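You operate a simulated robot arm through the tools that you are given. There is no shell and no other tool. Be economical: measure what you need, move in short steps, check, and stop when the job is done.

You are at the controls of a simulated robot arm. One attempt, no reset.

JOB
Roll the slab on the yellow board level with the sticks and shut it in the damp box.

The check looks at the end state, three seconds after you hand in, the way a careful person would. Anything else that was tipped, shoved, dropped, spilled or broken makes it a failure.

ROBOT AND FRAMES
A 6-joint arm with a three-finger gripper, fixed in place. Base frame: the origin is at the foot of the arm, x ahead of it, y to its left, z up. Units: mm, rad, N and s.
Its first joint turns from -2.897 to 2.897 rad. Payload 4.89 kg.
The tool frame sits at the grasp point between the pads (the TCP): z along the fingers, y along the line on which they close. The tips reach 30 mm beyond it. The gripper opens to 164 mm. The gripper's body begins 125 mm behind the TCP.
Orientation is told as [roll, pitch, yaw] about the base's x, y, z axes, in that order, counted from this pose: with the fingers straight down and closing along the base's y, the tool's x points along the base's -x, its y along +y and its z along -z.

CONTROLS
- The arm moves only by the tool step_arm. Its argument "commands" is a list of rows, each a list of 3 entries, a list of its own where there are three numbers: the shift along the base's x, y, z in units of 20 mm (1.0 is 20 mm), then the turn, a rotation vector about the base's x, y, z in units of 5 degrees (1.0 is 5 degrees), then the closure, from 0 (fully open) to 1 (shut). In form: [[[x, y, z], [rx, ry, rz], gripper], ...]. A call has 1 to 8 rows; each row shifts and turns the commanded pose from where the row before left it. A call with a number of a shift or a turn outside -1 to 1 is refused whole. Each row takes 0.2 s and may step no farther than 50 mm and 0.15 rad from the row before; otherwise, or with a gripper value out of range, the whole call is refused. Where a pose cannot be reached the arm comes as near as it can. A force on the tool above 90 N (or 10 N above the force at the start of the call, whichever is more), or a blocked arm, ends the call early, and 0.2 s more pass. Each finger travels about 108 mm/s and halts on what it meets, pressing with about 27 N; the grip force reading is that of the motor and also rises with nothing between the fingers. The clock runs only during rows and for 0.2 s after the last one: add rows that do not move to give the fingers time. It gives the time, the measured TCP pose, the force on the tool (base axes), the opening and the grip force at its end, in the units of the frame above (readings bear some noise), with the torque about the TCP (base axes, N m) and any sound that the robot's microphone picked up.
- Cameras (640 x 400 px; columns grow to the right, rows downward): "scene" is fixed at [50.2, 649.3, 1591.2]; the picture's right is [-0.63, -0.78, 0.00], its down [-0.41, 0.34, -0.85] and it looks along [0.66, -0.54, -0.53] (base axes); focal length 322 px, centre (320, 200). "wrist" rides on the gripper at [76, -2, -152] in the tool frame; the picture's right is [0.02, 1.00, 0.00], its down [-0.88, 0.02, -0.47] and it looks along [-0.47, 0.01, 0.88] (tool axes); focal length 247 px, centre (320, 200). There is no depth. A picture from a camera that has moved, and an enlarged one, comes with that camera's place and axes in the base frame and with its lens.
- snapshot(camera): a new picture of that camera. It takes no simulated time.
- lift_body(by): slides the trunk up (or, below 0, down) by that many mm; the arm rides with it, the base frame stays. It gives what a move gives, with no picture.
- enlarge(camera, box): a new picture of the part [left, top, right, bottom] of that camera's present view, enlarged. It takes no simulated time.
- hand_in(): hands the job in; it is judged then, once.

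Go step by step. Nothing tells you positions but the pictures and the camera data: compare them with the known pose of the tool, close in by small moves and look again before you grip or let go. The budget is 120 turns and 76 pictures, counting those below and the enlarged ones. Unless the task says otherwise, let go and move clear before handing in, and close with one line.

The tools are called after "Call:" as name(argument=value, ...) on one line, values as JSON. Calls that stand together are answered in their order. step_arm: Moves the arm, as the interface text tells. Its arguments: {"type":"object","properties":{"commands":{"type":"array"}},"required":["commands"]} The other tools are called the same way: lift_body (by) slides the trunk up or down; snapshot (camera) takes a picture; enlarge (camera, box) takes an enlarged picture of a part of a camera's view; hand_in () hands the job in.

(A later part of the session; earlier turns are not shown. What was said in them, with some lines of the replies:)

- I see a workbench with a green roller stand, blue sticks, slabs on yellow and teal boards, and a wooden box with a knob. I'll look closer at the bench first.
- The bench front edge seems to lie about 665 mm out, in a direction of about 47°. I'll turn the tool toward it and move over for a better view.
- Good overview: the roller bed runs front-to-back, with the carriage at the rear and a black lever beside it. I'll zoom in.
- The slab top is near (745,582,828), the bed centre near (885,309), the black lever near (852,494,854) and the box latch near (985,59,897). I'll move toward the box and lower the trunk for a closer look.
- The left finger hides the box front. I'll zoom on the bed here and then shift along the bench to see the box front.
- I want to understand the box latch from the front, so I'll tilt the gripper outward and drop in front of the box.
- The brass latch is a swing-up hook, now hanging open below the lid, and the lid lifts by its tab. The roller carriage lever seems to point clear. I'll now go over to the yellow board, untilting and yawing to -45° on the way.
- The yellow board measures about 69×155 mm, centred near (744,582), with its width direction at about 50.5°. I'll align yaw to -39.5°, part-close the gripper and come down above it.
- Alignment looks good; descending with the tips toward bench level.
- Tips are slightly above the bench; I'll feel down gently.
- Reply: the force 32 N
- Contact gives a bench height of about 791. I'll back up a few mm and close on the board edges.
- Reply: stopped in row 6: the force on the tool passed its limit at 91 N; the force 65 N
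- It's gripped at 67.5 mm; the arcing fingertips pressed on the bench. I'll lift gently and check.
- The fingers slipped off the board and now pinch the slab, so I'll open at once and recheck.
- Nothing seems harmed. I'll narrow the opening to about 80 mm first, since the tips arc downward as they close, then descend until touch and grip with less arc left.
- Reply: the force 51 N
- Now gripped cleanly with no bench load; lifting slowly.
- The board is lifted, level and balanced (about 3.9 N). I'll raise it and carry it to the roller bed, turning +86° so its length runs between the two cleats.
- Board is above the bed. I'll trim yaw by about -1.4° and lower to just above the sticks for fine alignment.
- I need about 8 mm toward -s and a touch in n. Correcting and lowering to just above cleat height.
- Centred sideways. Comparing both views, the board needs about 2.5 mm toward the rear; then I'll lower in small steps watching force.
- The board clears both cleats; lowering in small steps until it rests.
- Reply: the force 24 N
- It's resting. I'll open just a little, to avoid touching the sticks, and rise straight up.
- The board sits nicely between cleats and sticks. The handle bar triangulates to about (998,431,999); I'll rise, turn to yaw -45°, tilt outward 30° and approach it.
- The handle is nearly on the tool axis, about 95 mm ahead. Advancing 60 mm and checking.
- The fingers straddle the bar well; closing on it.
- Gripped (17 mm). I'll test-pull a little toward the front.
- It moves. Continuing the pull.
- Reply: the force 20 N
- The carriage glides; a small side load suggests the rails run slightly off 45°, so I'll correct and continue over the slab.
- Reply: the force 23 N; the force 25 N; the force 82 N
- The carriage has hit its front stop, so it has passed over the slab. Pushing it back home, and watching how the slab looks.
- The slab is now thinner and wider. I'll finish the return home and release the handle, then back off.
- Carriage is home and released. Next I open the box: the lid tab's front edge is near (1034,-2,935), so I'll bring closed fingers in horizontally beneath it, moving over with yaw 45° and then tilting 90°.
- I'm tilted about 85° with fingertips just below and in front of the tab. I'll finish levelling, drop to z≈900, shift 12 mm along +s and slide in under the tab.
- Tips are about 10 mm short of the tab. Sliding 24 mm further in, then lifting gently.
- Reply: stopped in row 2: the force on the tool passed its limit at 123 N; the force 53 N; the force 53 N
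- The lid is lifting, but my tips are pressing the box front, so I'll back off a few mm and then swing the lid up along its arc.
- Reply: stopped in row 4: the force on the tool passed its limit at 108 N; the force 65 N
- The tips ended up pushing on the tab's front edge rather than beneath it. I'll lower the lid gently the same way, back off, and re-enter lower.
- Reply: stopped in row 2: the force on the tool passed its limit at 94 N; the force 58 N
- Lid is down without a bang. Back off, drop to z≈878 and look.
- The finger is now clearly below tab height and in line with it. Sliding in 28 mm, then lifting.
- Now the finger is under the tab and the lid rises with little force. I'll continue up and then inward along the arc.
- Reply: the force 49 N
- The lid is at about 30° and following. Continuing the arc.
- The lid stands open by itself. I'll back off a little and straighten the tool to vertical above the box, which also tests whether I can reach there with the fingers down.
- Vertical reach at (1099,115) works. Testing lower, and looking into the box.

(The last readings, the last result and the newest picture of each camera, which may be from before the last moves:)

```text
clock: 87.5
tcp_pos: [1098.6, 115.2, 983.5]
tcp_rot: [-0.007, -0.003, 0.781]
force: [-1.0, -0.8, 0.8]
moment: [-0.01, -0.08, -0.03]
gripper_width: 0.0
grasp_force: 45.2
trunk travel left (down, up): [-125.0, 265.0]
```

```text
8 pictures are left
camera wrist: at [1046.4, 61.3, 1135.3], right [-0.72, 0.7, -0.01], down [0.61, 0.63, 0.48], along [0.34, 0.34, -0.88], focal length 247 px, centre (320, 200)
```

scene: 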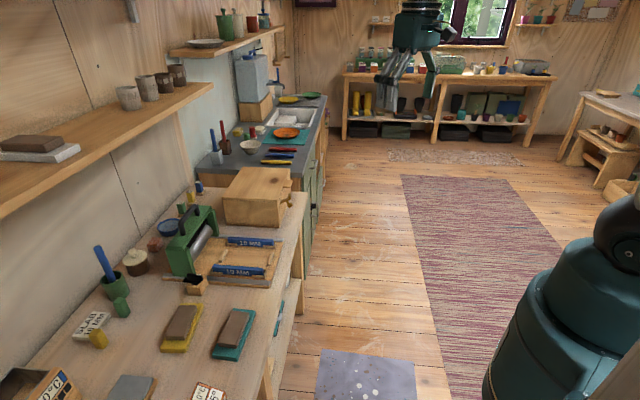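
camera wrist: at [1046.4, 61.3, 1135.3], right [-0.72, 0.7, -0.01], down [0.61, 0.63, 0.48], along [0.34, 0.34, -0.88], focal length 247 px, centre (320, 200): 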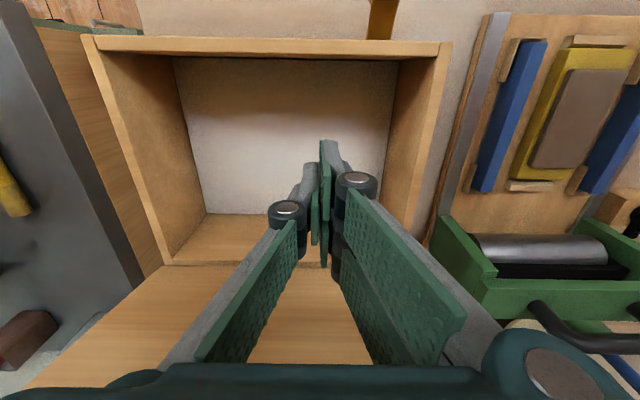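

Interior is about n 773–975, s 609–866, with ample room, and I can reach it vertically. Now back to the board on the roller bed.

Call:
step_arm(commands=[[[0, 0, 1], [0, 0, 0], 1], [[0, 0, 1], [0, 0, 0], 1], [[0, 0, 1], [0, 0, 0], 1], [[-0.923, 0.825, 0], [0, 0, 0], 1], [[-0.923, 0.825, 0], [0, 0, 0], 1], [[-0.923, 0.825, 0], [0, 0, 0], 1], [[-0.923, 0.825, 0], [0, 0, 0], 1], [[-0.923, 0.825, 0], [0, 0, 0], 1]])

Call:
step_arm(commands=[[[-0.923, 0.825, 0], [0, 0, 0], 0.5], [[-0.923, 0.825, 0], [0, 0, 0], 0.5], [[-0.923, 0.825, 0], [0, 0, 0], 0.5], [[-0.923, 0.825, 0], [0, 0, 0], 0.5], [[-0.923, 0.825, 0], [0, 0, 0], 0.5], [[-0.923, 0.825, 0], [0, 0, 0], 0.5], [[-0.923, 0.825, 0], [0, 0, 0], 0.5]])

Call:
step_arm(commands=[[[0, 0, -1], [0, 0, 0], 0.5], [[0, 0, -1], [0, 0, 0], 0.5], [[0, 0, -1], [0, 0, 0], 0.5], [[0, 0, -1], [0, 0, 0], 0.5], [[0, 0, -1], [0, 0, 0], 0.5], [[0, 0, -1], [0, 0, 0], 0.5], [[0, 0, -1], [0, 0, 0], 0.5], [[0, 0, 0], [0, 0, 0], 0.5]])

Call:
enlarge(camera="wrist", box=[200, 0, 460, 300])

```text
clock: 89.3
tcp_pos: [1007.4, 195.5, 1042.7]
tcp_rot: [-0.006, -0.003, 0.781]
force: [1.4, -0.3, -0.6]
moment: [0.17, 0.16, -0.02]
gripper_width: 0.0
grasp_force: 44.7
trunk travel left (down, up): [-125.0, 265.0]
```

```text
clock: 91.0
tcp_pos: [877.0, 313.3, 1044.2]
tcp_rot: [-0.005, -0.003, 0.779]
force: [0.8, -1.2, 0.5]
moment: [0.15, 0.16, -0.02]
gripper_width: 82.1
grasp_force: 0.1
trunk travel left (down, up): [-125.0, 265.0]
```

```text
clock: 92.8
tcp_pos: [877.0, 313.0, 904.3]
tcp_rot: [-0.004, -0.004, 0.781]
force: [0.1, -0.3, -0.8]
moment: [-0.04, 0.05, -0.02]
gripper_width: 82.1
grasp_force: 0.0
trunk travel left (down, up): [-125.0, 265.0]
```

```text
1.33 times, centred on (330, 150) of wrist
camera zoom: at [825.0, 258.3, 1055.5], right [-0.72, 0.7, -0.01], down [0.61, 0.63, 0.48], along [0.33, 0.34, -0.88], focal length 329 px, centre (307, 267)
```

zoom: 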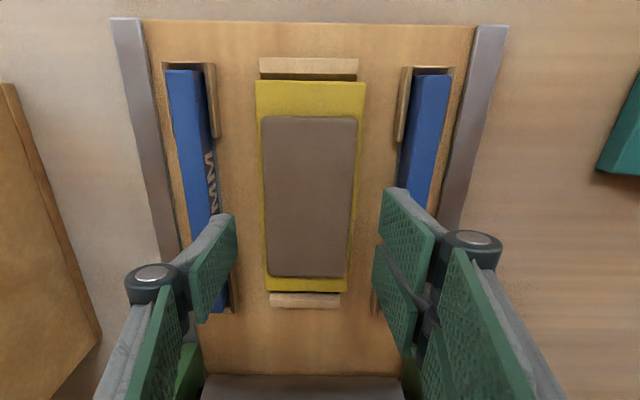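

The board is centred under the gripper, and the slab stays within its edges. Descending to the earlier grip height and closing.

Call:
step_arm(commands=[[[0, 0, -1], [0, 0, 0], 0.51], [[0, 0, -1], [0, 0, 0], 0.51], [[0, 0, -0.7], [0, 0, 0], 0.51], [[0, 0, -0.26], [0, 0, 0], 0.51], [[0, 0, 0], [0, 0, 0], 0.6], [[0, 0, 0], [0, 0, 0], 0.7], [[0, 0, 0], [0, 0, 0], 0.8]])

Call:
step_arm(commands=[[[0, 0, 0.1], [0, 0, 0], 0.8], [[0, 0, 0.1], [0, 0, 0], 0.8], [[0, 0, 0.1], [0, 0, 0], 0.8], [[0, 0, 0.2], [0, 0, 0], 0.8]])

```text
clock: 94.3
tcp_pos: [878.0, 311.6, 844.6]
tcp_rot: [-0.006, -0.003, 0.78]
force: [0.8, 2.1, 0.0]
moment: [0.14, 0.0, 0.06]
gripper_width: 67.5
grasp_force: 27.1
trunk travel left (down, up): [-125.0, 265.0]
```

```text
clock: 95.3
tcp_pos: [877.7, 312.9, 853.2]
tcp_rot: [-0.007, -0.004, 0.78]
force: [0.1, 1.2, -3.4]
moment: [-0.04, 0.04, -0.02]
gripper_width: 67.7
grasp_force: 27.0
trunk travel left (down, up): [-125.0, 265.0]
```

The board is held (67.7 mm, 3.4 N). Lifting and carrying it to above the open box.

Call:
step_arm(commands=[[[0, 0, 0.7], [0, 0, 0], 0.8], [[0, 0, 1], [0, 0, 0], 0.8], [[0, 0, 1], [0, 0, 0], 0.8], [[0, 0, 1], [0, 0, 0], 0.8], [[0, 0, 1], [0, 0, 0], 0.8], [[0, 0, 1], [0, 0, 0], 0.8], [[0, 0, 1], [0, 0, 0], 0.8], [[0, 0, 1], [0, 0, 0], 0.8]])

Call:
step_arm(commands=[[[0.955, -0.816, 0.2], [0, 0, 0], 0.8], [[0.955, -0.816, 0], [0, 0, 0], 0.8], [[0.955, -0.816, 0], [0, 0, 0], 0.8], [[0.955, -0.816, 0], [0, 0, 0], 0.8], [[0.955, -0.816, 0], [0, 0, 0], 0.8], [[0.955, -0.816, 0], [0, 0, 0], 0.8], [[0.955, -0.816, 0], [0, 0, 0], 0.8], [[0.955, -0.816, 0], [0, 0, 0], 0.8]])

Call:
step_arm(commands=[[[0.955, -0.816, 0], [0, 0, 0], 0.8], [[0.955, -0.816, 0], [0, 0, 0], 0.8], [[0.955, -0.816, 0], [0, 0, 0], 0.8], [[0.955, -0.816, 0], [0, 0, 0], 0.8], [[0, 0, 0], [0, 0, 0], 0.8]])

Call:
snapshot(camera="wrist")

```text
clock: 97.2
tcp_pos: [877.9, 313.2, 1006.3]
tcp_rot: [-0.006, -0.004, 0.781]
force: [0.3, 1.1, -2.6]
moment: [-0.06, 0.1, -0.03]
gripper_width: 67.5
grasp_force: 26.8
trunk travel left (down, up): [-125.0, 265.0]
```

```text
clock: 99.0
tcp_pos: [1029.1, 181.3, 1012.8]
tcp_rot: [-0.006, -0.003, 0.78]
force: [-0.7, 1.4, -2.8]
moment: [-0.16, -0.11, 0.01]
gripper_width: 67.6
grasp_force: 27.2
trunk travel left (down, up): [-125.0, 265.0]
```

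```text
clock: 100.2
tcp_pos: [1104.3, 118.6, 1011.3]
tcp_rot: [-0.006, -0.003, 0.781]
force: [-0.5, -0.1, -3.2]
moment: [0.0, -0.02, 0.01]
gripper_width: 67.4
grasp_force: 27.4
trunk travel left (down, up): [-125.0, 265.0]
```

```text
6 pictures are left
camera wrist: at [1052.3, 63.6, 1163.7], right [-0.72, 0.7, -0.01], down [0.61, 0.63, 0.48], along [0.33, 0.34, -0.88], focal length 247 px, centre (320, 200)
```

wrist: 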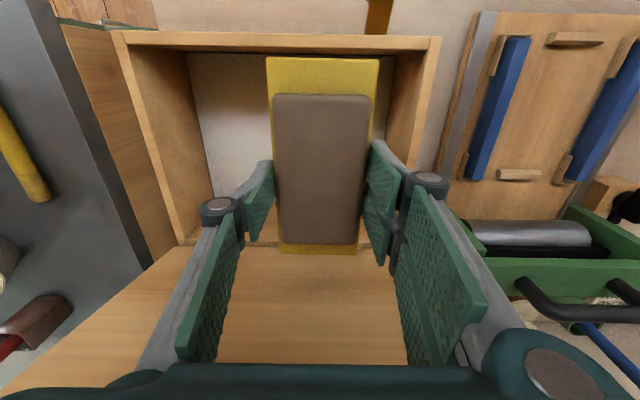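

Clear on all sides; I'll shift 10 mm toward the rear and lower with the trunk, then feel for the floor.

Call:
step_arm(commands=[[[0.35, 0.35, 0], [0, 0, 0], 0.8], [[0, 0, -0.5], [0, 0, 0], 0.8], [[0, 0, -0.5], [0, 0, 0], 0.8]])

Call:
lift_body(by=-110)

Call:
step_arm(commands=[[[0, 0, -0.5], [0, 0, 0], 0.8], [[0, 0, -0.3], [0, 0, 0], 0.8], [[0, 0, -0.2], [0, 0, 0], 0.8], [[0, 0, -0.1], [0, 0, 0], 0.8]])

```text
clock: 101.0
tcp_pos: [1114.1, 125.3, 991.9]
tcp_rot: [-0.005, -0.005, 0.782]
force: [0.2, -0.3, -3.1]
moment: [0.02, -0.04, -0.01]
gripper_width: 67.7
grasp_force: 26.8
trunk travel left (down, up): [-125.0, 265.0]
```

```text
clock: 102.4
tcp_pos: [1113.6, 125.3, 881.7]
tcp_rot: [-0.005, -0.004, 0.78]
force: [-0.3, 0.5, -2.7]
moment: [0.03, -0.04, 0.02]
gripper_width: 67.7
grasp_force: 27.0
trunk travel left (down, up): [-15.0, 375.0]
```

```text
clock: 103.4
tcp_pos: [1113.4, 124.0, 861.1]
tcp_rot: [-0.009, -0.006, 0.78]
force: [9.9, 1.0, 23.4]
moment: [-0.06, -0.29, 0.09]
gripper_width: 67.9
grasp_force: 27.0
trunk travel left (down, up): [-15.0, 375.0]
```

Contact at z≈861; checking it is the floor.

Call:
snapshot(camera="wrist")

```text
5 pictures are left
camera wrist: at [1060.7, 70.7, 1013.2], right [-0.72, 0.7, -0.01], down [0.61, 0.63, 0.48], along [0.34, 0.34, -0.88], focal length 247 px, centre (320, 200)
```

wrist: 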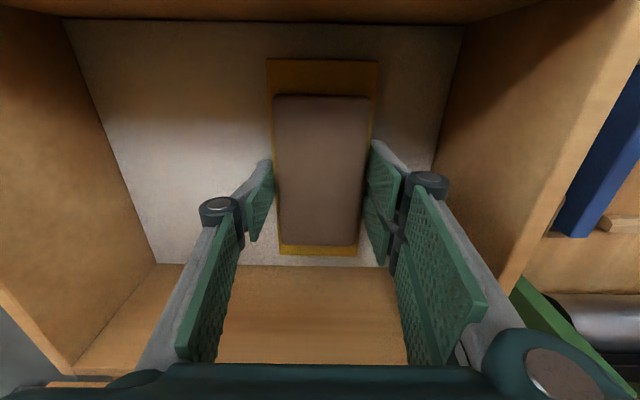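

It rests flat on the liner, well clear of the walls. Releasing and rising straight up.

Call:
step_arm(commands=[[[0, 0, 0.1], [0, 0, 0], 0.65], [[0, 0, 0], [0, 0, 0], 0.5], [[0, 0, 0], [0, 0, 0], 0.48], [[0, 0, 0.3], [0, 0, 0], 0.48], [[0, 0, 1], [0, 0, 0], 0.48]])

Call:
lift_body(by=200)

Call:
enlarge(camera="scene", box=[205, 90, 325, 230])

```text
clock: 104.6
tcp_pos: [1113.2, 125.5, 888.1]
tcp_rot: [-0.006, -0.005, 0.782]
force: [-0.2, -0.6, -0.9]
moment: [0.01, 0.09, -0.02]
gripper_width: 85.4
grasp_force: 0.0
trunk travel left (down, up): [-15.0, 375.0]
```

```text
clock: 106.7
tcp_pos: [1113.1, 125.6, 1086.5]
tcp_rot: [-0.006, -0.004, 0.779]
force: [0.5, 0.1, -0.1]
moment: [0.02, 0.0, -0.01]
gripper_width: 85.5
grasp_force: 0.0
trunk travel left (down, up): [-215.0, 175.0]
```

```text
2.86 times, centred on (265, 160) of scene
camera zoom: at [50.2, 649.3, 1591.2], right [-0.63, -0.78, 0.0], down [-0.41, 0.34, -0.85], along [0.66, -0.54, -0.53], focal length 921 px, centre (477, 314)
```

zoom: 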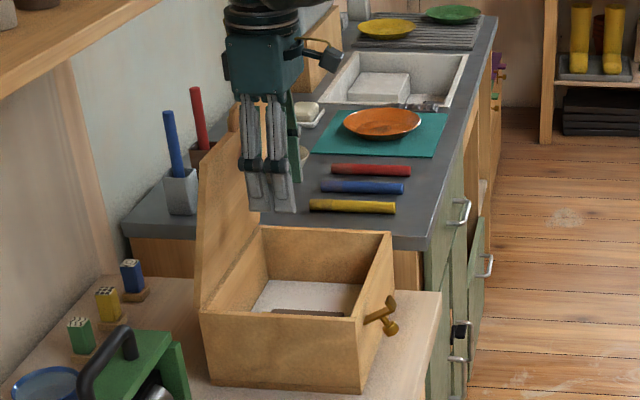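

The slab is in and the lid is holding itself open at about 80°. To close it gently I'll straddle its top edge near s≈625 with the tool yawed to -45° and tilted outward, the lid between the fingers. First I rise and reorient.

Call:
lift_body(by=100)

Call:
step_arm(commands=[[[-0.57, 0.07, 0.4], [0, 0, -1], 0.48], [[-0.57, 0.07, 0.4], [0, 0, -1], 0.48], [[-0.57, 0.07, 0.4], [0, 0, -1], 0.48], [[-0.57, 0.07, 0.4], [0, 0, -1], 0.48], [[-0.57, 0.07, 0.4], [0, 0, -1], 0.48], [[-0.57, 0.07, 0.4], [0, 0, -1], 0.48], [[-0.57, 0.07, 0.4], [0, 0, -1], 0.48], [[-0.57, 0.07, 0.4], [0, 0, -1], 0.48]])

Call:
step_arm(commands=[[[0, 0, 0], [0, 0, -1], 0.48], [[0, 0, 0], [0, 0, -1], 0.48], [[0, 0, 0], [0, 0, -1], 0.48], [[0, 0, 0], [0, 0, -1], 0.48], [[0, 0, 0], [0, 0, -1], 0.48], [[0, 0, 0], [0, 0, -1], 0.48], [[0, 0, 0], [0, 0, -1], 0.48], [[0, 0, 0], [0, 0, -1], 0.48]])

Call:
step_arm(commands=[[[0, 0, 0], [0, 0, -1], 0.48], [[0, 0, 0], [0, 0, -1], 0.48], [[0, 0, 0], [0.707, -0.707, 0], 0.48], [[0, 0, 0], [0.707, -0.707, 0], 0.48], [[0, 0, 0], [0.707, -0.707, 0], 0.48], [[0, 0, 0], [0.707, -0.707, 0], 0.48], [[0, 0, 0], [0.707, -0.707, 0], 0.48], [[0, 0, 0], [0.707, -0.707, 0], 0.48]])

```text
clock: 108.1
tcp_pos: [1113.8, 126.6, 1186.2]
tcp_rot: [-0.005, -0.003, 0.78]
force: [-0.9, -1.2, -0.5]
moment: [0.03, 0.01, -0.01]
gripper_width: 85.1
grasp_force: 0.0
trunk travel left (down, up): [-315.0, 75.0]
```

```text
clock: 109.9
tcp_pos: [1020.5, 137.0, 1250.5]
tcp_rot: [-0.004, -0.004, 0.08]
force: [0.1, -0.9, -0.4]
moment: [-0.01, 0.06, -0.01]
gripper_width: 85.3
grasp_force: 0.0
trunk travel left (down, up): [-315.0, 75.0]
```

```text
clock: 111.7
tcp_pos: [1023.1, 138.2, 1250.8]
tcp_rot: [-0.005, -0.003, -0.616]
force: [0.0, 0.5, 0.0]
moment: [-0.02, -0.01, 0.0]
gripper_width: 85.3
grasp_force: 0.0
trunk travel left (down, up): [-315.0, 75.0]
```

```text
clock: 113.5
tcp_pos: [1022.5, 138.0, 1251.4]
tcp_rot: [0.519, 0.0, -0.791]
force: [0.1, 0.0, -0.5]
moment: [0.01, 0.01, 0.0]
gripper_width: 85.2
grasp_force: 0.1
trunk travel left (down, up): [-315.0, 75.0]
```

Call:
step_arm(commands=[[[0.85, 0.9, -0.1], [0.707, -0.707, 0], 0.48], [[0.85, 0.9, -0.1], [0, 0, 0], 0.48], [[0, 0, 0], [0, 0, 0], 0.48]])

Call:
snapshot(camera="wrist")

```text
clock: 114.3
tcp_pos: [1057.1, 172.8, 1246.7]
tcp_rot: [0.605, -0.001, -0.793]
force: [1.0, 0.8, -0.6]
moment: [-0.03, 0.04, 0.05]
gripper_width: 85.3
grasp_force: 0.0
trunk travel left (down, up): [-315.0, 75.0]
```

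```text
3 pictures are left
camera wrist: at [942.4, 166.7, 1370.3], right [0.57, 0.59, 0.57], down [0.44, -0.8, 0.4], along [0.69, 0.02, -0.72], focal length 247 px, centre (320, 200)
```

wrist: 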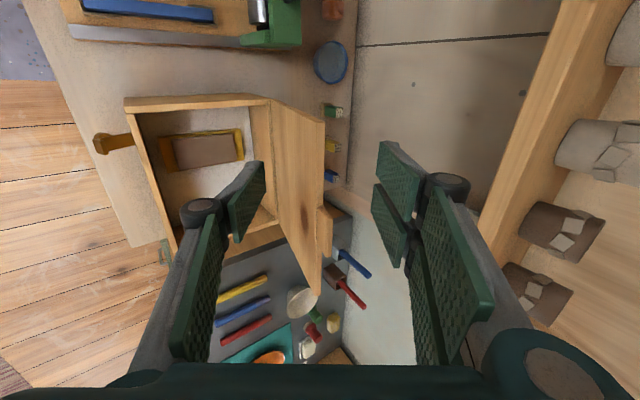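

The lid's top edge is right on the tool axis between the fingers. Advancing about 105 mm to straddle it.

Call:
step_arm(commands=[[[0.426, 0.426, -0.86], [0, 0, 0], 0.48], [[0.426, 0.426, -0.86], [0, 0, 0], 0.48], [[0.426, 0.426, -0.86], [0, 0, 0], 0.48], [[0.426, 0.426, -0.86], [0, 0, 0], 0.48], [[0.426, 0.426, -0.86], [0, 0, 0], 0.48], [[0, 0, 0], [0, 0, 0], 0.48]])

```text
clock: 115.7
tcp_pos: [1098.9, 216.9, 1158.6]
tcp_rot: [0.604, 0.0, -0.791]
force: [-0.3, -0.4, -0.3]
moment: [-0.02, 0.04, 0.05]
gripper_width: 85.4
grasp_force: 0.0
trunk travel left (down, up): [-315.0, 75.0]
```

The lid edge is between the fingers with no contact. Pulling it forward along its arc.

Call:
step_arm(commands=[[[-0.65, -0.65, -0.1], [0, 0, 0], 0.48], [[-0.65, -0.65, -0.2], [0, 0, 0], 0.48], [[-0.65, -0.65, -0.25], [0, 0, 0], 0.48], [[-0.65, -0.65, -0.3], [0, 0, 0], 0.48], [[-0.65, -0.65, -0.4], [0, 0, 0], 0.48], [[-0.65, -0.65, -0.45], [0, 0, 0], 0.48]])

Call:
enlarge(camera="scene", box=[205, 90, 325, 230])

```text
clock: 117.1
tcp_pos: [1020.2, 138.0, 1127.3]
tcp_rot: [0.604, -0.001, -0.79]
force: [0.7, 0.2, 0.1]
moment: [-0.03, -0.02, -0.04]
gripper_width: 85.3
grasp_force: 0.1
trunk travel left (down, up): [-315.0, 75.0]
```

```text
2.86 times, centred on (265, 160) of scene
camera zoom: at [50.2, 649.3, 1591.2], right [-0.63, -0.78, 0.0], down [-0.41, 0.34, -0.85], along [0.66, -0.54, -0.53], focal length 921 px, centre (477, 314)
```

zoom: 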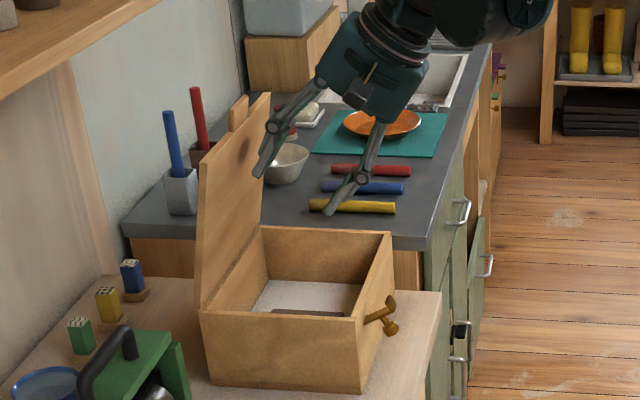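

The finger slid off over the lid's top because of the steep tilt. I'll retry with only 15° tilt, deeper, then pull.

Call:
step_arm(commands=[[[0, 0, 1], [-0.707, 0.707, 0], 0.51], [[0, 0, 1], [-0.707, 0.707, 0], 0.51], [[0, 0, 1], [-0.707, 0.707, 0], 0.51], [[0, 0, 1], [-0.707, 0.707, 0], 0.51], [[0, 0, 1], [0, 0, 0], 0.51], [[0.97, 0.97, 0], [0, 0, 0], 0.51], [[0.97, 0.97, 0], [0, 0, 0], 0.51], [[0.97, 0.97, 0], [0, 0, 0], 0.51]])

Call:
step_arm(commands=[[[0.18, 0.18, -0.95], [0, 0, 0], 0.51], [[0.18, 0.18, -0.95], [0, 0, 0], 0.51], [[0.18, 0.18, -0.95], [0, 0, 0], 0.51], [[0.18, 0.18, -0.95], [0, 0, 0], 0.51], [[0, 0, 0], [0, 0, 0], 0.51]])

```text
clock: 118.9
tcp_pos: [1079.1, 196.1, 1226.8]
tcp_rot: [0.255, -0.004, -0.793]
force: [0.5, -0.1, -0.5]
moment: [0.07, 0.03, 0.04]
gripper_width: 80.6
grasp_force: 0.1
trunk travel left (down, up): [-315.0, 75.0]
```

```text
clock: 120.1
tcp_pos: [1094.7, 210.8, 1150.6]
tcp_rot: [0.255, 0.0, -0.791]
force: [0.1, -0.1, 0.1]
moment: [0.02, 0.03, 0.02]
gripper_width: 80.4
grasp_force: 0.0
trunk travel left (down, up): [-315.0, 75.0]
```

Straddled without contact; the tool is now almost parallel to the lid, so I'll actually grip the lid edge gently to be sure of it.

Call:
step_arm(commands=[[[0, 0, 0], [0, 0, 0], 0.65], [[0, 0, 0], [0, 0, 0], 0.8], [[0, 0, 0], [0, 0, 0], 0.95], [[0, 0, 0], [0, 0, 0], 0.95], [[0, 0, 0], [0, 0, 0], 0.95]])

```text
clock: 121.3
tcp_pos: [1093.1, 212.1, 1150.0]
tcp_rot: [0.254, -0.002, -0.791]
force: [1.8, 0.7, -2.4]
moment: [0.06, -0.39, 0.97]
gripper_width: 10.8
grasp_force: 44.9
trunk travel left (down, up): [-315.0, 75.0]
```

Gripped an object of about 11 mm, which is the lid. Now swinging it closed along its arc, rotating with it.

Call:
step_arm(commands=[[[-0.67, -0.67, -0.21], [0.707, -0.707, 0], 0.95], [[-0.66, -0.66, -0.29], [0.707, -0.707, 0], 0.95], [[-0.63, -0.63, -0.38], [0.707, -0.707, 0], 0.95]])

```text
clock: 122.1
tcp_pos: [1055.2, 174.6, 1129.9]
tcp_rot: [0.514, 0.001, -0.79]
force: [15.5, 6.8, -31.2]
moment: [-0.26, -0.27, 0.89]
gripper_width: 10.7
grasp_force: 45.6
trunk travel left (down, up): [-315.0, 75.0]
```

A little radial load says the hinge is slightly farther back; I'll correct the arc centre and continue.

Call:
step_arm(commands=[[[-0.495, -0.495, -0.605], [0.707, -0.707, 0], 0.95], [[-0.555, -0.555, -0.56], [0.707, -0.707, 0], 0.95], [[-0.516, -0.516, -0.63], [0.707, -0.707, 0], 0.95], [[-0.477, -0.477, -0.69], [0.707, -0.707, 0], 0.95]])

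```text
clock: 123.1
tcp_pos: [1014.3, 132.5, 1082.2]
tcp_rot: [0.864, 0.004, -0.792]
force: [13.6, 17.8, -19.6]
moment: [-0.02, -0.05, 1.23]
gripper_width: 10.8
grasp_force: 45.0
trunk travel left (down, up): [-315.0, 75.0]
```

Call:
step_arm(commands=[[[-0.364, -0.364, -0.83], [0.707, -0.707, 0], 0.95], [[-0.364, -0.364, -0.81], [0.707, -0.707, 0], 0.95], [[-0.315, -0.315, -0.86], [0.707, -0.707, 0], 0.95], [[-0.258, -0.258, -0.88], [0.707, -0.707, 0], 0.95]])

```text
clock: 124.1
tcp_pos: [986.8, 103.7, 1016.7]
tcp_rot: [1.214, 0.002, -0.789]
force: [-20.5, -14.5, 5.4]
moment: [-0.72, 0.03, 1.06]
gripper_width: 10.7
grasp_force: 44.6
trunk travel left (down, up): [-315.0, 75.0]
```

Call:
step_arm(commands=[[[-0.29, -0.29, -0.88], [0.707, -0.707, 0], 0.95], [[-0.166, -0.166, -0.93], [0.707, -0.707, 0], 0.95], [[-0.05, -0.05, -0.45], [0.354, -0.354, 0], 0.95]])

```text
clock: 124.9
tcp_pos: [977.5, 96.4, 972.5]
tcp_rot: [1.431, 0.005, -0.785]
force: [-23.8, -5.9, -2.0]
moment: [-1.25, 0.05, 0.9]
gripper_width: 10.9
grasp_force: 45.1
trunk travel left (down, up): [-315.0, 75.0]
```

The lid is almost shut (~8°). I'll ease the grip so it rests on the lower finger, lower slightly, and slide out.

Call:
step_arm(commands=[[[0, 0, 0], [0, 0, 0], 0.88], [[0, 0, 0], [0, 0, 0], 0.82], [[0, 0, -0.4], [0, 0, 0], 0.82], [[-0.3, -0.3, -0.1], [0, 0, 0], 0.82], [[-0.5, -0.5, 0], [0, 0, 0], 0.82], [[-0.7, -0.7, 0], [0, 0, 0], 0.82], [[-0.9, -0.9, 0], [0, 0, 0], 0.82], [[-0.5, -0.5, 0], [0, 0, 0], 0.82]])

Call:
enlarge(camera="scene", box=[215, 135, 315, 230])

```text
clock: 126.7
tcp_pos: [959.0, 27.8, 983.2]
tcp_rot: [1.429, 0.002, -0.786]
force: [-0.4, -1.0, -0.2]
moment: [0.02, 0.0, -0.01]
gripper_width: 29.6
grasp_force: 0.1
out of reach, approached as far as the arm can: row 3, 4, 5, 6, 7, 8
trunk travel left (down, up): [-315.0, 75.0]
```

```text
4.21 times, centred on (265, 182) of scene
camera zoom: at [50.2, 649.3, 1591.2], right [-0.63, -0.78, 0.0], down [-0.41, 0.34, -0.85], along [0.66, -0.54, -0.53], focal length 1357 px, centre (552, 274)
```

zoom: 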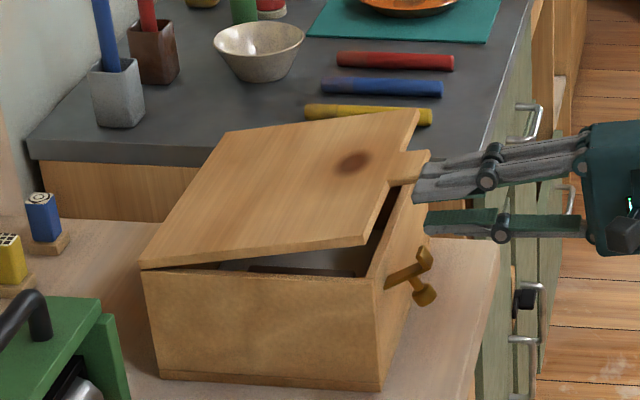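

The lid is holding itself at roughly 12° and I hit a reach limit at this trunk height. I'll back away upward and then lower the trunk.

Call:
step_arm(commands=[[[0, 0, 1], [0, 0, 0], 0.82], [[0, 0, 1], [0, 0, 0], 0.82], [[0, 0, 1], [0, 0, 0], 1], [[0, 0, 1], [0, 0, 0], 1], [[0, 0, 0], [0, 0, 0], 1]])

```text
clock: 127.9
tcp_pos: [959.5, 30.7, 1063.9]
tcp_rot: [1.432, 0.003, -0.79]
force: [-0.5, -0.3, 0.8]
moment: [-0.02, 0.01, -0.05]
gripper_width: 0.3
grasp_force: 27.2
trunk travel left (down, up): [-315.0, 75.0]
```

Call:
step_arm(commands=[[[0.19, -0.19, 1], [0, 0, 0], 1], [[0.19, -0.19, 1], [0, 0, 0], 1], [[0.19, -0.19, 1], [0, 0, 0], 1], [[0.19, -0.19, 1], [0, 0, 0], 1], [[0.19, -0.19, 1], [0, 0, 0], 1], [[0.19, -0.19, 1], [0, 0, 0], 1], [[0.19, -0.19, 1], [0, 0, 0], 1], [[0.19, -0.19, 1], [0, 0, 0], 1]])

Call:
lift_body(by=-190)

```text
clock: 129.7
tcp_pos: [989.8, -2.4, 1223.9]
tcp_rot: [1.434, 0.006, -0.79]
force: [-0.3, 1.0, -0.7]
moment: [0.02, 0.0, 0.04]
gripper_width: 0.0
grasp_force: 27.1
trunk travel left (down, up): [-315.0, 75.0]
```

```text
clock: 131.8
tcp_pos: [989.4, -1.6, 1033.4]
tcp_rot: [1.433, 0.003, -0.791]
force: [-0.3, -0.2, -0.4]
moment: [0.01, -0.01, -0.02]
gripper_width: 0.0
grasp_force: 27.6
trunk travel left (down, up): [-125.0, 265.0]
```

Call:
step_arm(commands=[[[0.7, 0.7, 0], [0, 0, 0], 1], [[0.7, 0.7, 0], [0, 0, 0], 1], [[0.7, 0.7, 0], [0, 0, 0], 1], [[0, 0, -0.7], [0, 0, 0], 1], [[0, 0, -0.7], [0, 0, 0], 1], [[0, 0, -0.7], [0, 0, 0], 1], [[0, 0, -0.5], [0, 0, 0], 1]])

Call:
step_arm(commands=[[[0, 0, -0.4], [0, 0, 0], 1], [[0, 0, -0.4], [0, 0, 0], 1], [[0, 0, -0.2], [0, 0, 0], 1]])

```text
clock: 133.3
tcp_pos: [1030.4, 39.0, 981.6]
tcp_rot: [1.43, 0.003, -0.79]
force: [0.8, 0.1, 0.0]
moment: [-0.01, 0.0, -0.02]
gripper_width: 0.2
grasp_force: 26.8
trunk travel left (down, up): [-125.0, 265.0]
```

```text
clock: 134.2
tcp_pos: [1029.5, 38.6, 961.2]
tcp_rot: [1.431, 0.004, -0.79]
force: [-0.6, 0.1, 0.1]
moment: [0.0, 0.03, -0.02]
gripper_width: 0.0
grasp_force: 27.0
trunk travel left (down, up): [-125.0, 265.0]
```

Call:
step_arm(commands=[[[0, 0, -0.15], [0, 0, 0], 1], [[0, 0, -0.15], [0, 0, 0], 1], [[0, 0, -0.15], [0, 0, 0], 1], [[0, 0, -0.15], [0, 0, 0], 1]])

```text
clock: 135.2
tcp_pos: [1028.5, 40.3, 951.2]
tcp_rot: [1.433, 0.004, -0.789]
force: [-9.3, 6.6, 28.9]
moment: [-0.16, 0.17, -0.1]
gripper_width: 0.0
grasp_force: 26.8
trunk travel left (down, up): [-125.0, 265.0]
```

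The lid is shut and firm (29 N at the expected height). Next the latch: back out, level the tool, drop below the brass knob at about (972,52,886).

Call:
step_arm(commands=[[[0, 0, 1], [0, 0, 0], 1], [[-0.87, -0.31, 0], [0, 0, 0], 1], [[-0.87, -0.31, 0], [0, 0, 0], 1], [[-0.87, -0.31, 0], [0, 0, 0], 1], [[-0.87, -0.31, 0], [0.566, -0.566, 0], 1], [[-0.87, -0.31, 0], [0.566, -0.566, 0], 1], [[-0.87, -0.31, 0], [0, 0, 0], 1]])

Call:
step_arm(commands=[[[0, 0, -1], [0, 0, 0], 1], [[0, 0, -1], [0, 0, 0], 1], [[0, 0, -1], [0, 0, 0], 1], [[0, 0, -1], [0, 0, 0], 1], [[0, 0, -1], [0, 0, 0], 1], [[0, 0, -0.6], [0, 0, 0], 1], [[0, 0, 0], [0, 0, 0], 1]])

```text
clock: 136.8
tcp_pos: [925.7, 3.7, 969.1]
tcp_rot: [1.571, 0.006, -0.79]
force: [-0.6, 0.8, 0.2]
moment: [0.04, -0.01, 0.03]
gripper_width: 0.1
grasp_force: 27.3
trunk travel left (down, up): [-125.0, 265.0]
```

```text
clock: 138.3
tcp_pos: [935.5, 1.7, 863.5]
tcp_rot: [1.571, 0.006, -0.786]
force: [0.2, -0.1, 0.0]
moment: [0.01, 0.01, -0.01]
gripper_width: 0.0
grasp_force: 26.7
out of reach, approached as far as the arm can: row 5, 6
trunk travel left (down, up): [-125.0, 265.0]
```

Call:
lift_body(by=-15)

Call:
step_arm(commands=[[[0.3, 1, 0], [0, 0, 0], 1], [[0.5, 0.6, 0], [0, 0, 0], 1], [[0.5, 0.5, 0], [0, 0, 0], 1], [[0, 0, 0], [0, 0, 0], 1]])

```text
clock: 139.0
tcp_pos: [936.5, 1.1, 847.7]
tcp_rot: [1.571, 0.004, -0.788]
force: [0.0, 0.5, 0.1]
moment: [0.02, -0.01, -0.01]
gripper_width: 0.2
grasp_force: 27.6
trunk travel left (down, up): [-110.0, 280.0]
```

```text
clock: 140.0
tcp_pos: [961.5, 42.6, 849.6]
tcp_rot: [1.571, 0.005, -0.788]
force: [-0.5, -0.7, 0.1]
moment: [0.01, 0.0, 0.01]
gripper_width: 0.1
grasp_force: 26.9
trunk travel left (down, up): [-110.0, 280.0]
```

I'm right under the knob. Lifting gently.

Call:
step_arm(commands=[[[0, 0, 0.5], [0, 0, 0], 1], [[0, 0, 0.5], [0, 0, 0], 1], [[0, 0, 0.4], [0, 0, 0], 1], [[0, 0, 0.4], [0, 0, 0], 1]])

Call:
step_arm(commands=[[[0, 0, 0.3], [0, 0, 0], 1], [[0, 0, 0.3], [0, 0, 0], 1]])

```text
clock: 141.0
tcp_pos: [960.5, 42.7, 885.6]
tcp_rot: [1.572, 0.006, -0.786]
force: [0.7, 0.4, -0.7]
moment: [-0.01, 0.0, 0.0]
gripper_width: 0.0
grasp_force: 26.6
trunk travel left (down, up): [-110.0, 280.0]
```

```text
clock: 141.6
tcp_pos: [961.8, 42.4, 897.6]
tcp_rot: [1.571, 0.004, -0.786]
force: [0.2, -0.2, -0.5]
moment: [-0.02, -0.01, 0.04]
gripper_width: 0.0
grasp_force: 26.4
trunk travel left (down, up): [-110.0, 280.0]
```

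Call:
step_arm(commands=[[[0, 0, 0.2], [0, 0, 0], 1], [[0, 0, 0.2], [0, 0, 0], 1]])

Call:
step_arm(commands=[[[0, 0, 0.2], [0, 0, 0], 1], [[0, 0, 0.2], [0, 0, 0], 1]])

```text
clock: 142.2
tcp_pos: [962.8, 44.2, 899.1]
tcp_rot: [1.567, 0.002, -0.787]
force: [-27.1, -9.7, -71.6]
moment: [-0.89, 0.76, 0.21]
gripper_width: 0.2
grasp_force: 26.8
trunk travel left (down, up): [-110.0, 280.0]
```

```text
clock: 142.5
tcp_pos: [961.4, 42.8, 899.0]
tcp_rot: [1.561, 0.0, -0.787]
force: [-2.7, -2.6, -53.5]
moment: [-0.68, 0.73, -0.01]
gripper_width: 0.0
grasp_force: 26.7
trunk travel left (down, up): [-110.0, 280.0]
stopped in row 1: the force on the tool passed its limit at 98 N (the readings are from after the stop); the commanded pose is now the measured one
```

A hard stop at the expected closed height: the latch seems to be up. I'll lower, back out, and take the last picture to confirm.

Call:
step_arm(commands=[[[0, 0, -0.3], [0, 0, 0], 1], [[-0.3, -0.3, -0.3], [0, 0, 0], 1], [[-0.7, -0.7, 0], [0, 0, 0], 1], [[-0.7, -0.7, 0], [0, 0, 0], 1], [[-0.7, -0.7, 0], [0, 0, 0], 1]])

Call:
enlarge(camera="scene", box=[165, 160, 315, 290])

```text
clock: 143.7
tcp_pos: [912.9, -4.4, 891.1]
tcp_rot: [1.565, 0.001, -0.785]
force: [0.3, 0.1, -0.5]
moment: [0.07, -0.05, 0.02]
gripper_width: 0.0
grasp_force: 26.5
trunk travel left (down, up): [-110.0, 280.0]
```

```text
3.08 times, centred on (240, 225) of scene
camera zoom: at [50.2, 649.3, 1591.2], right [-0.63, -0.78, 0.0], down [-0.41, 0.34, -0.85], along [0.66, -0.54, -0.53], focal length 991 px, centre (566, 123)
```

zoom: 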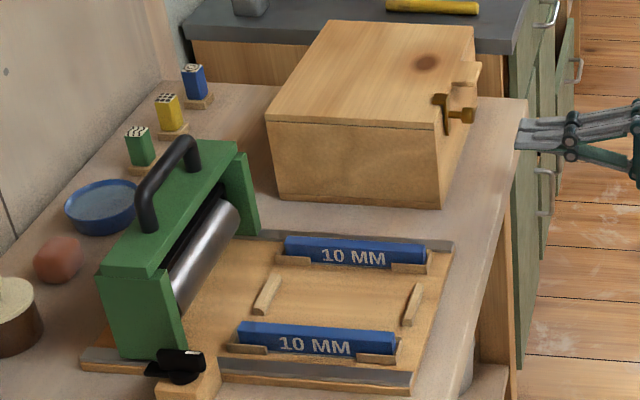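

The lid is shut with the latch hooked over it, the carriage is home, and everything else is in place with the arm clear. Handing in.

Call:
hand_in()

```text
The job is handed in.
```

The slab on the yellow board is rolled down between the 10 mm sticks and shut in the damp box with the latch hooked over the lid. I judged the thickness by eye only, from the roller's full pass out to the front stop and back; I did not measure it. On the first pickup attempt the fingers slipped off the board and briefly pinched the slab before rolling; it looked unmarked.
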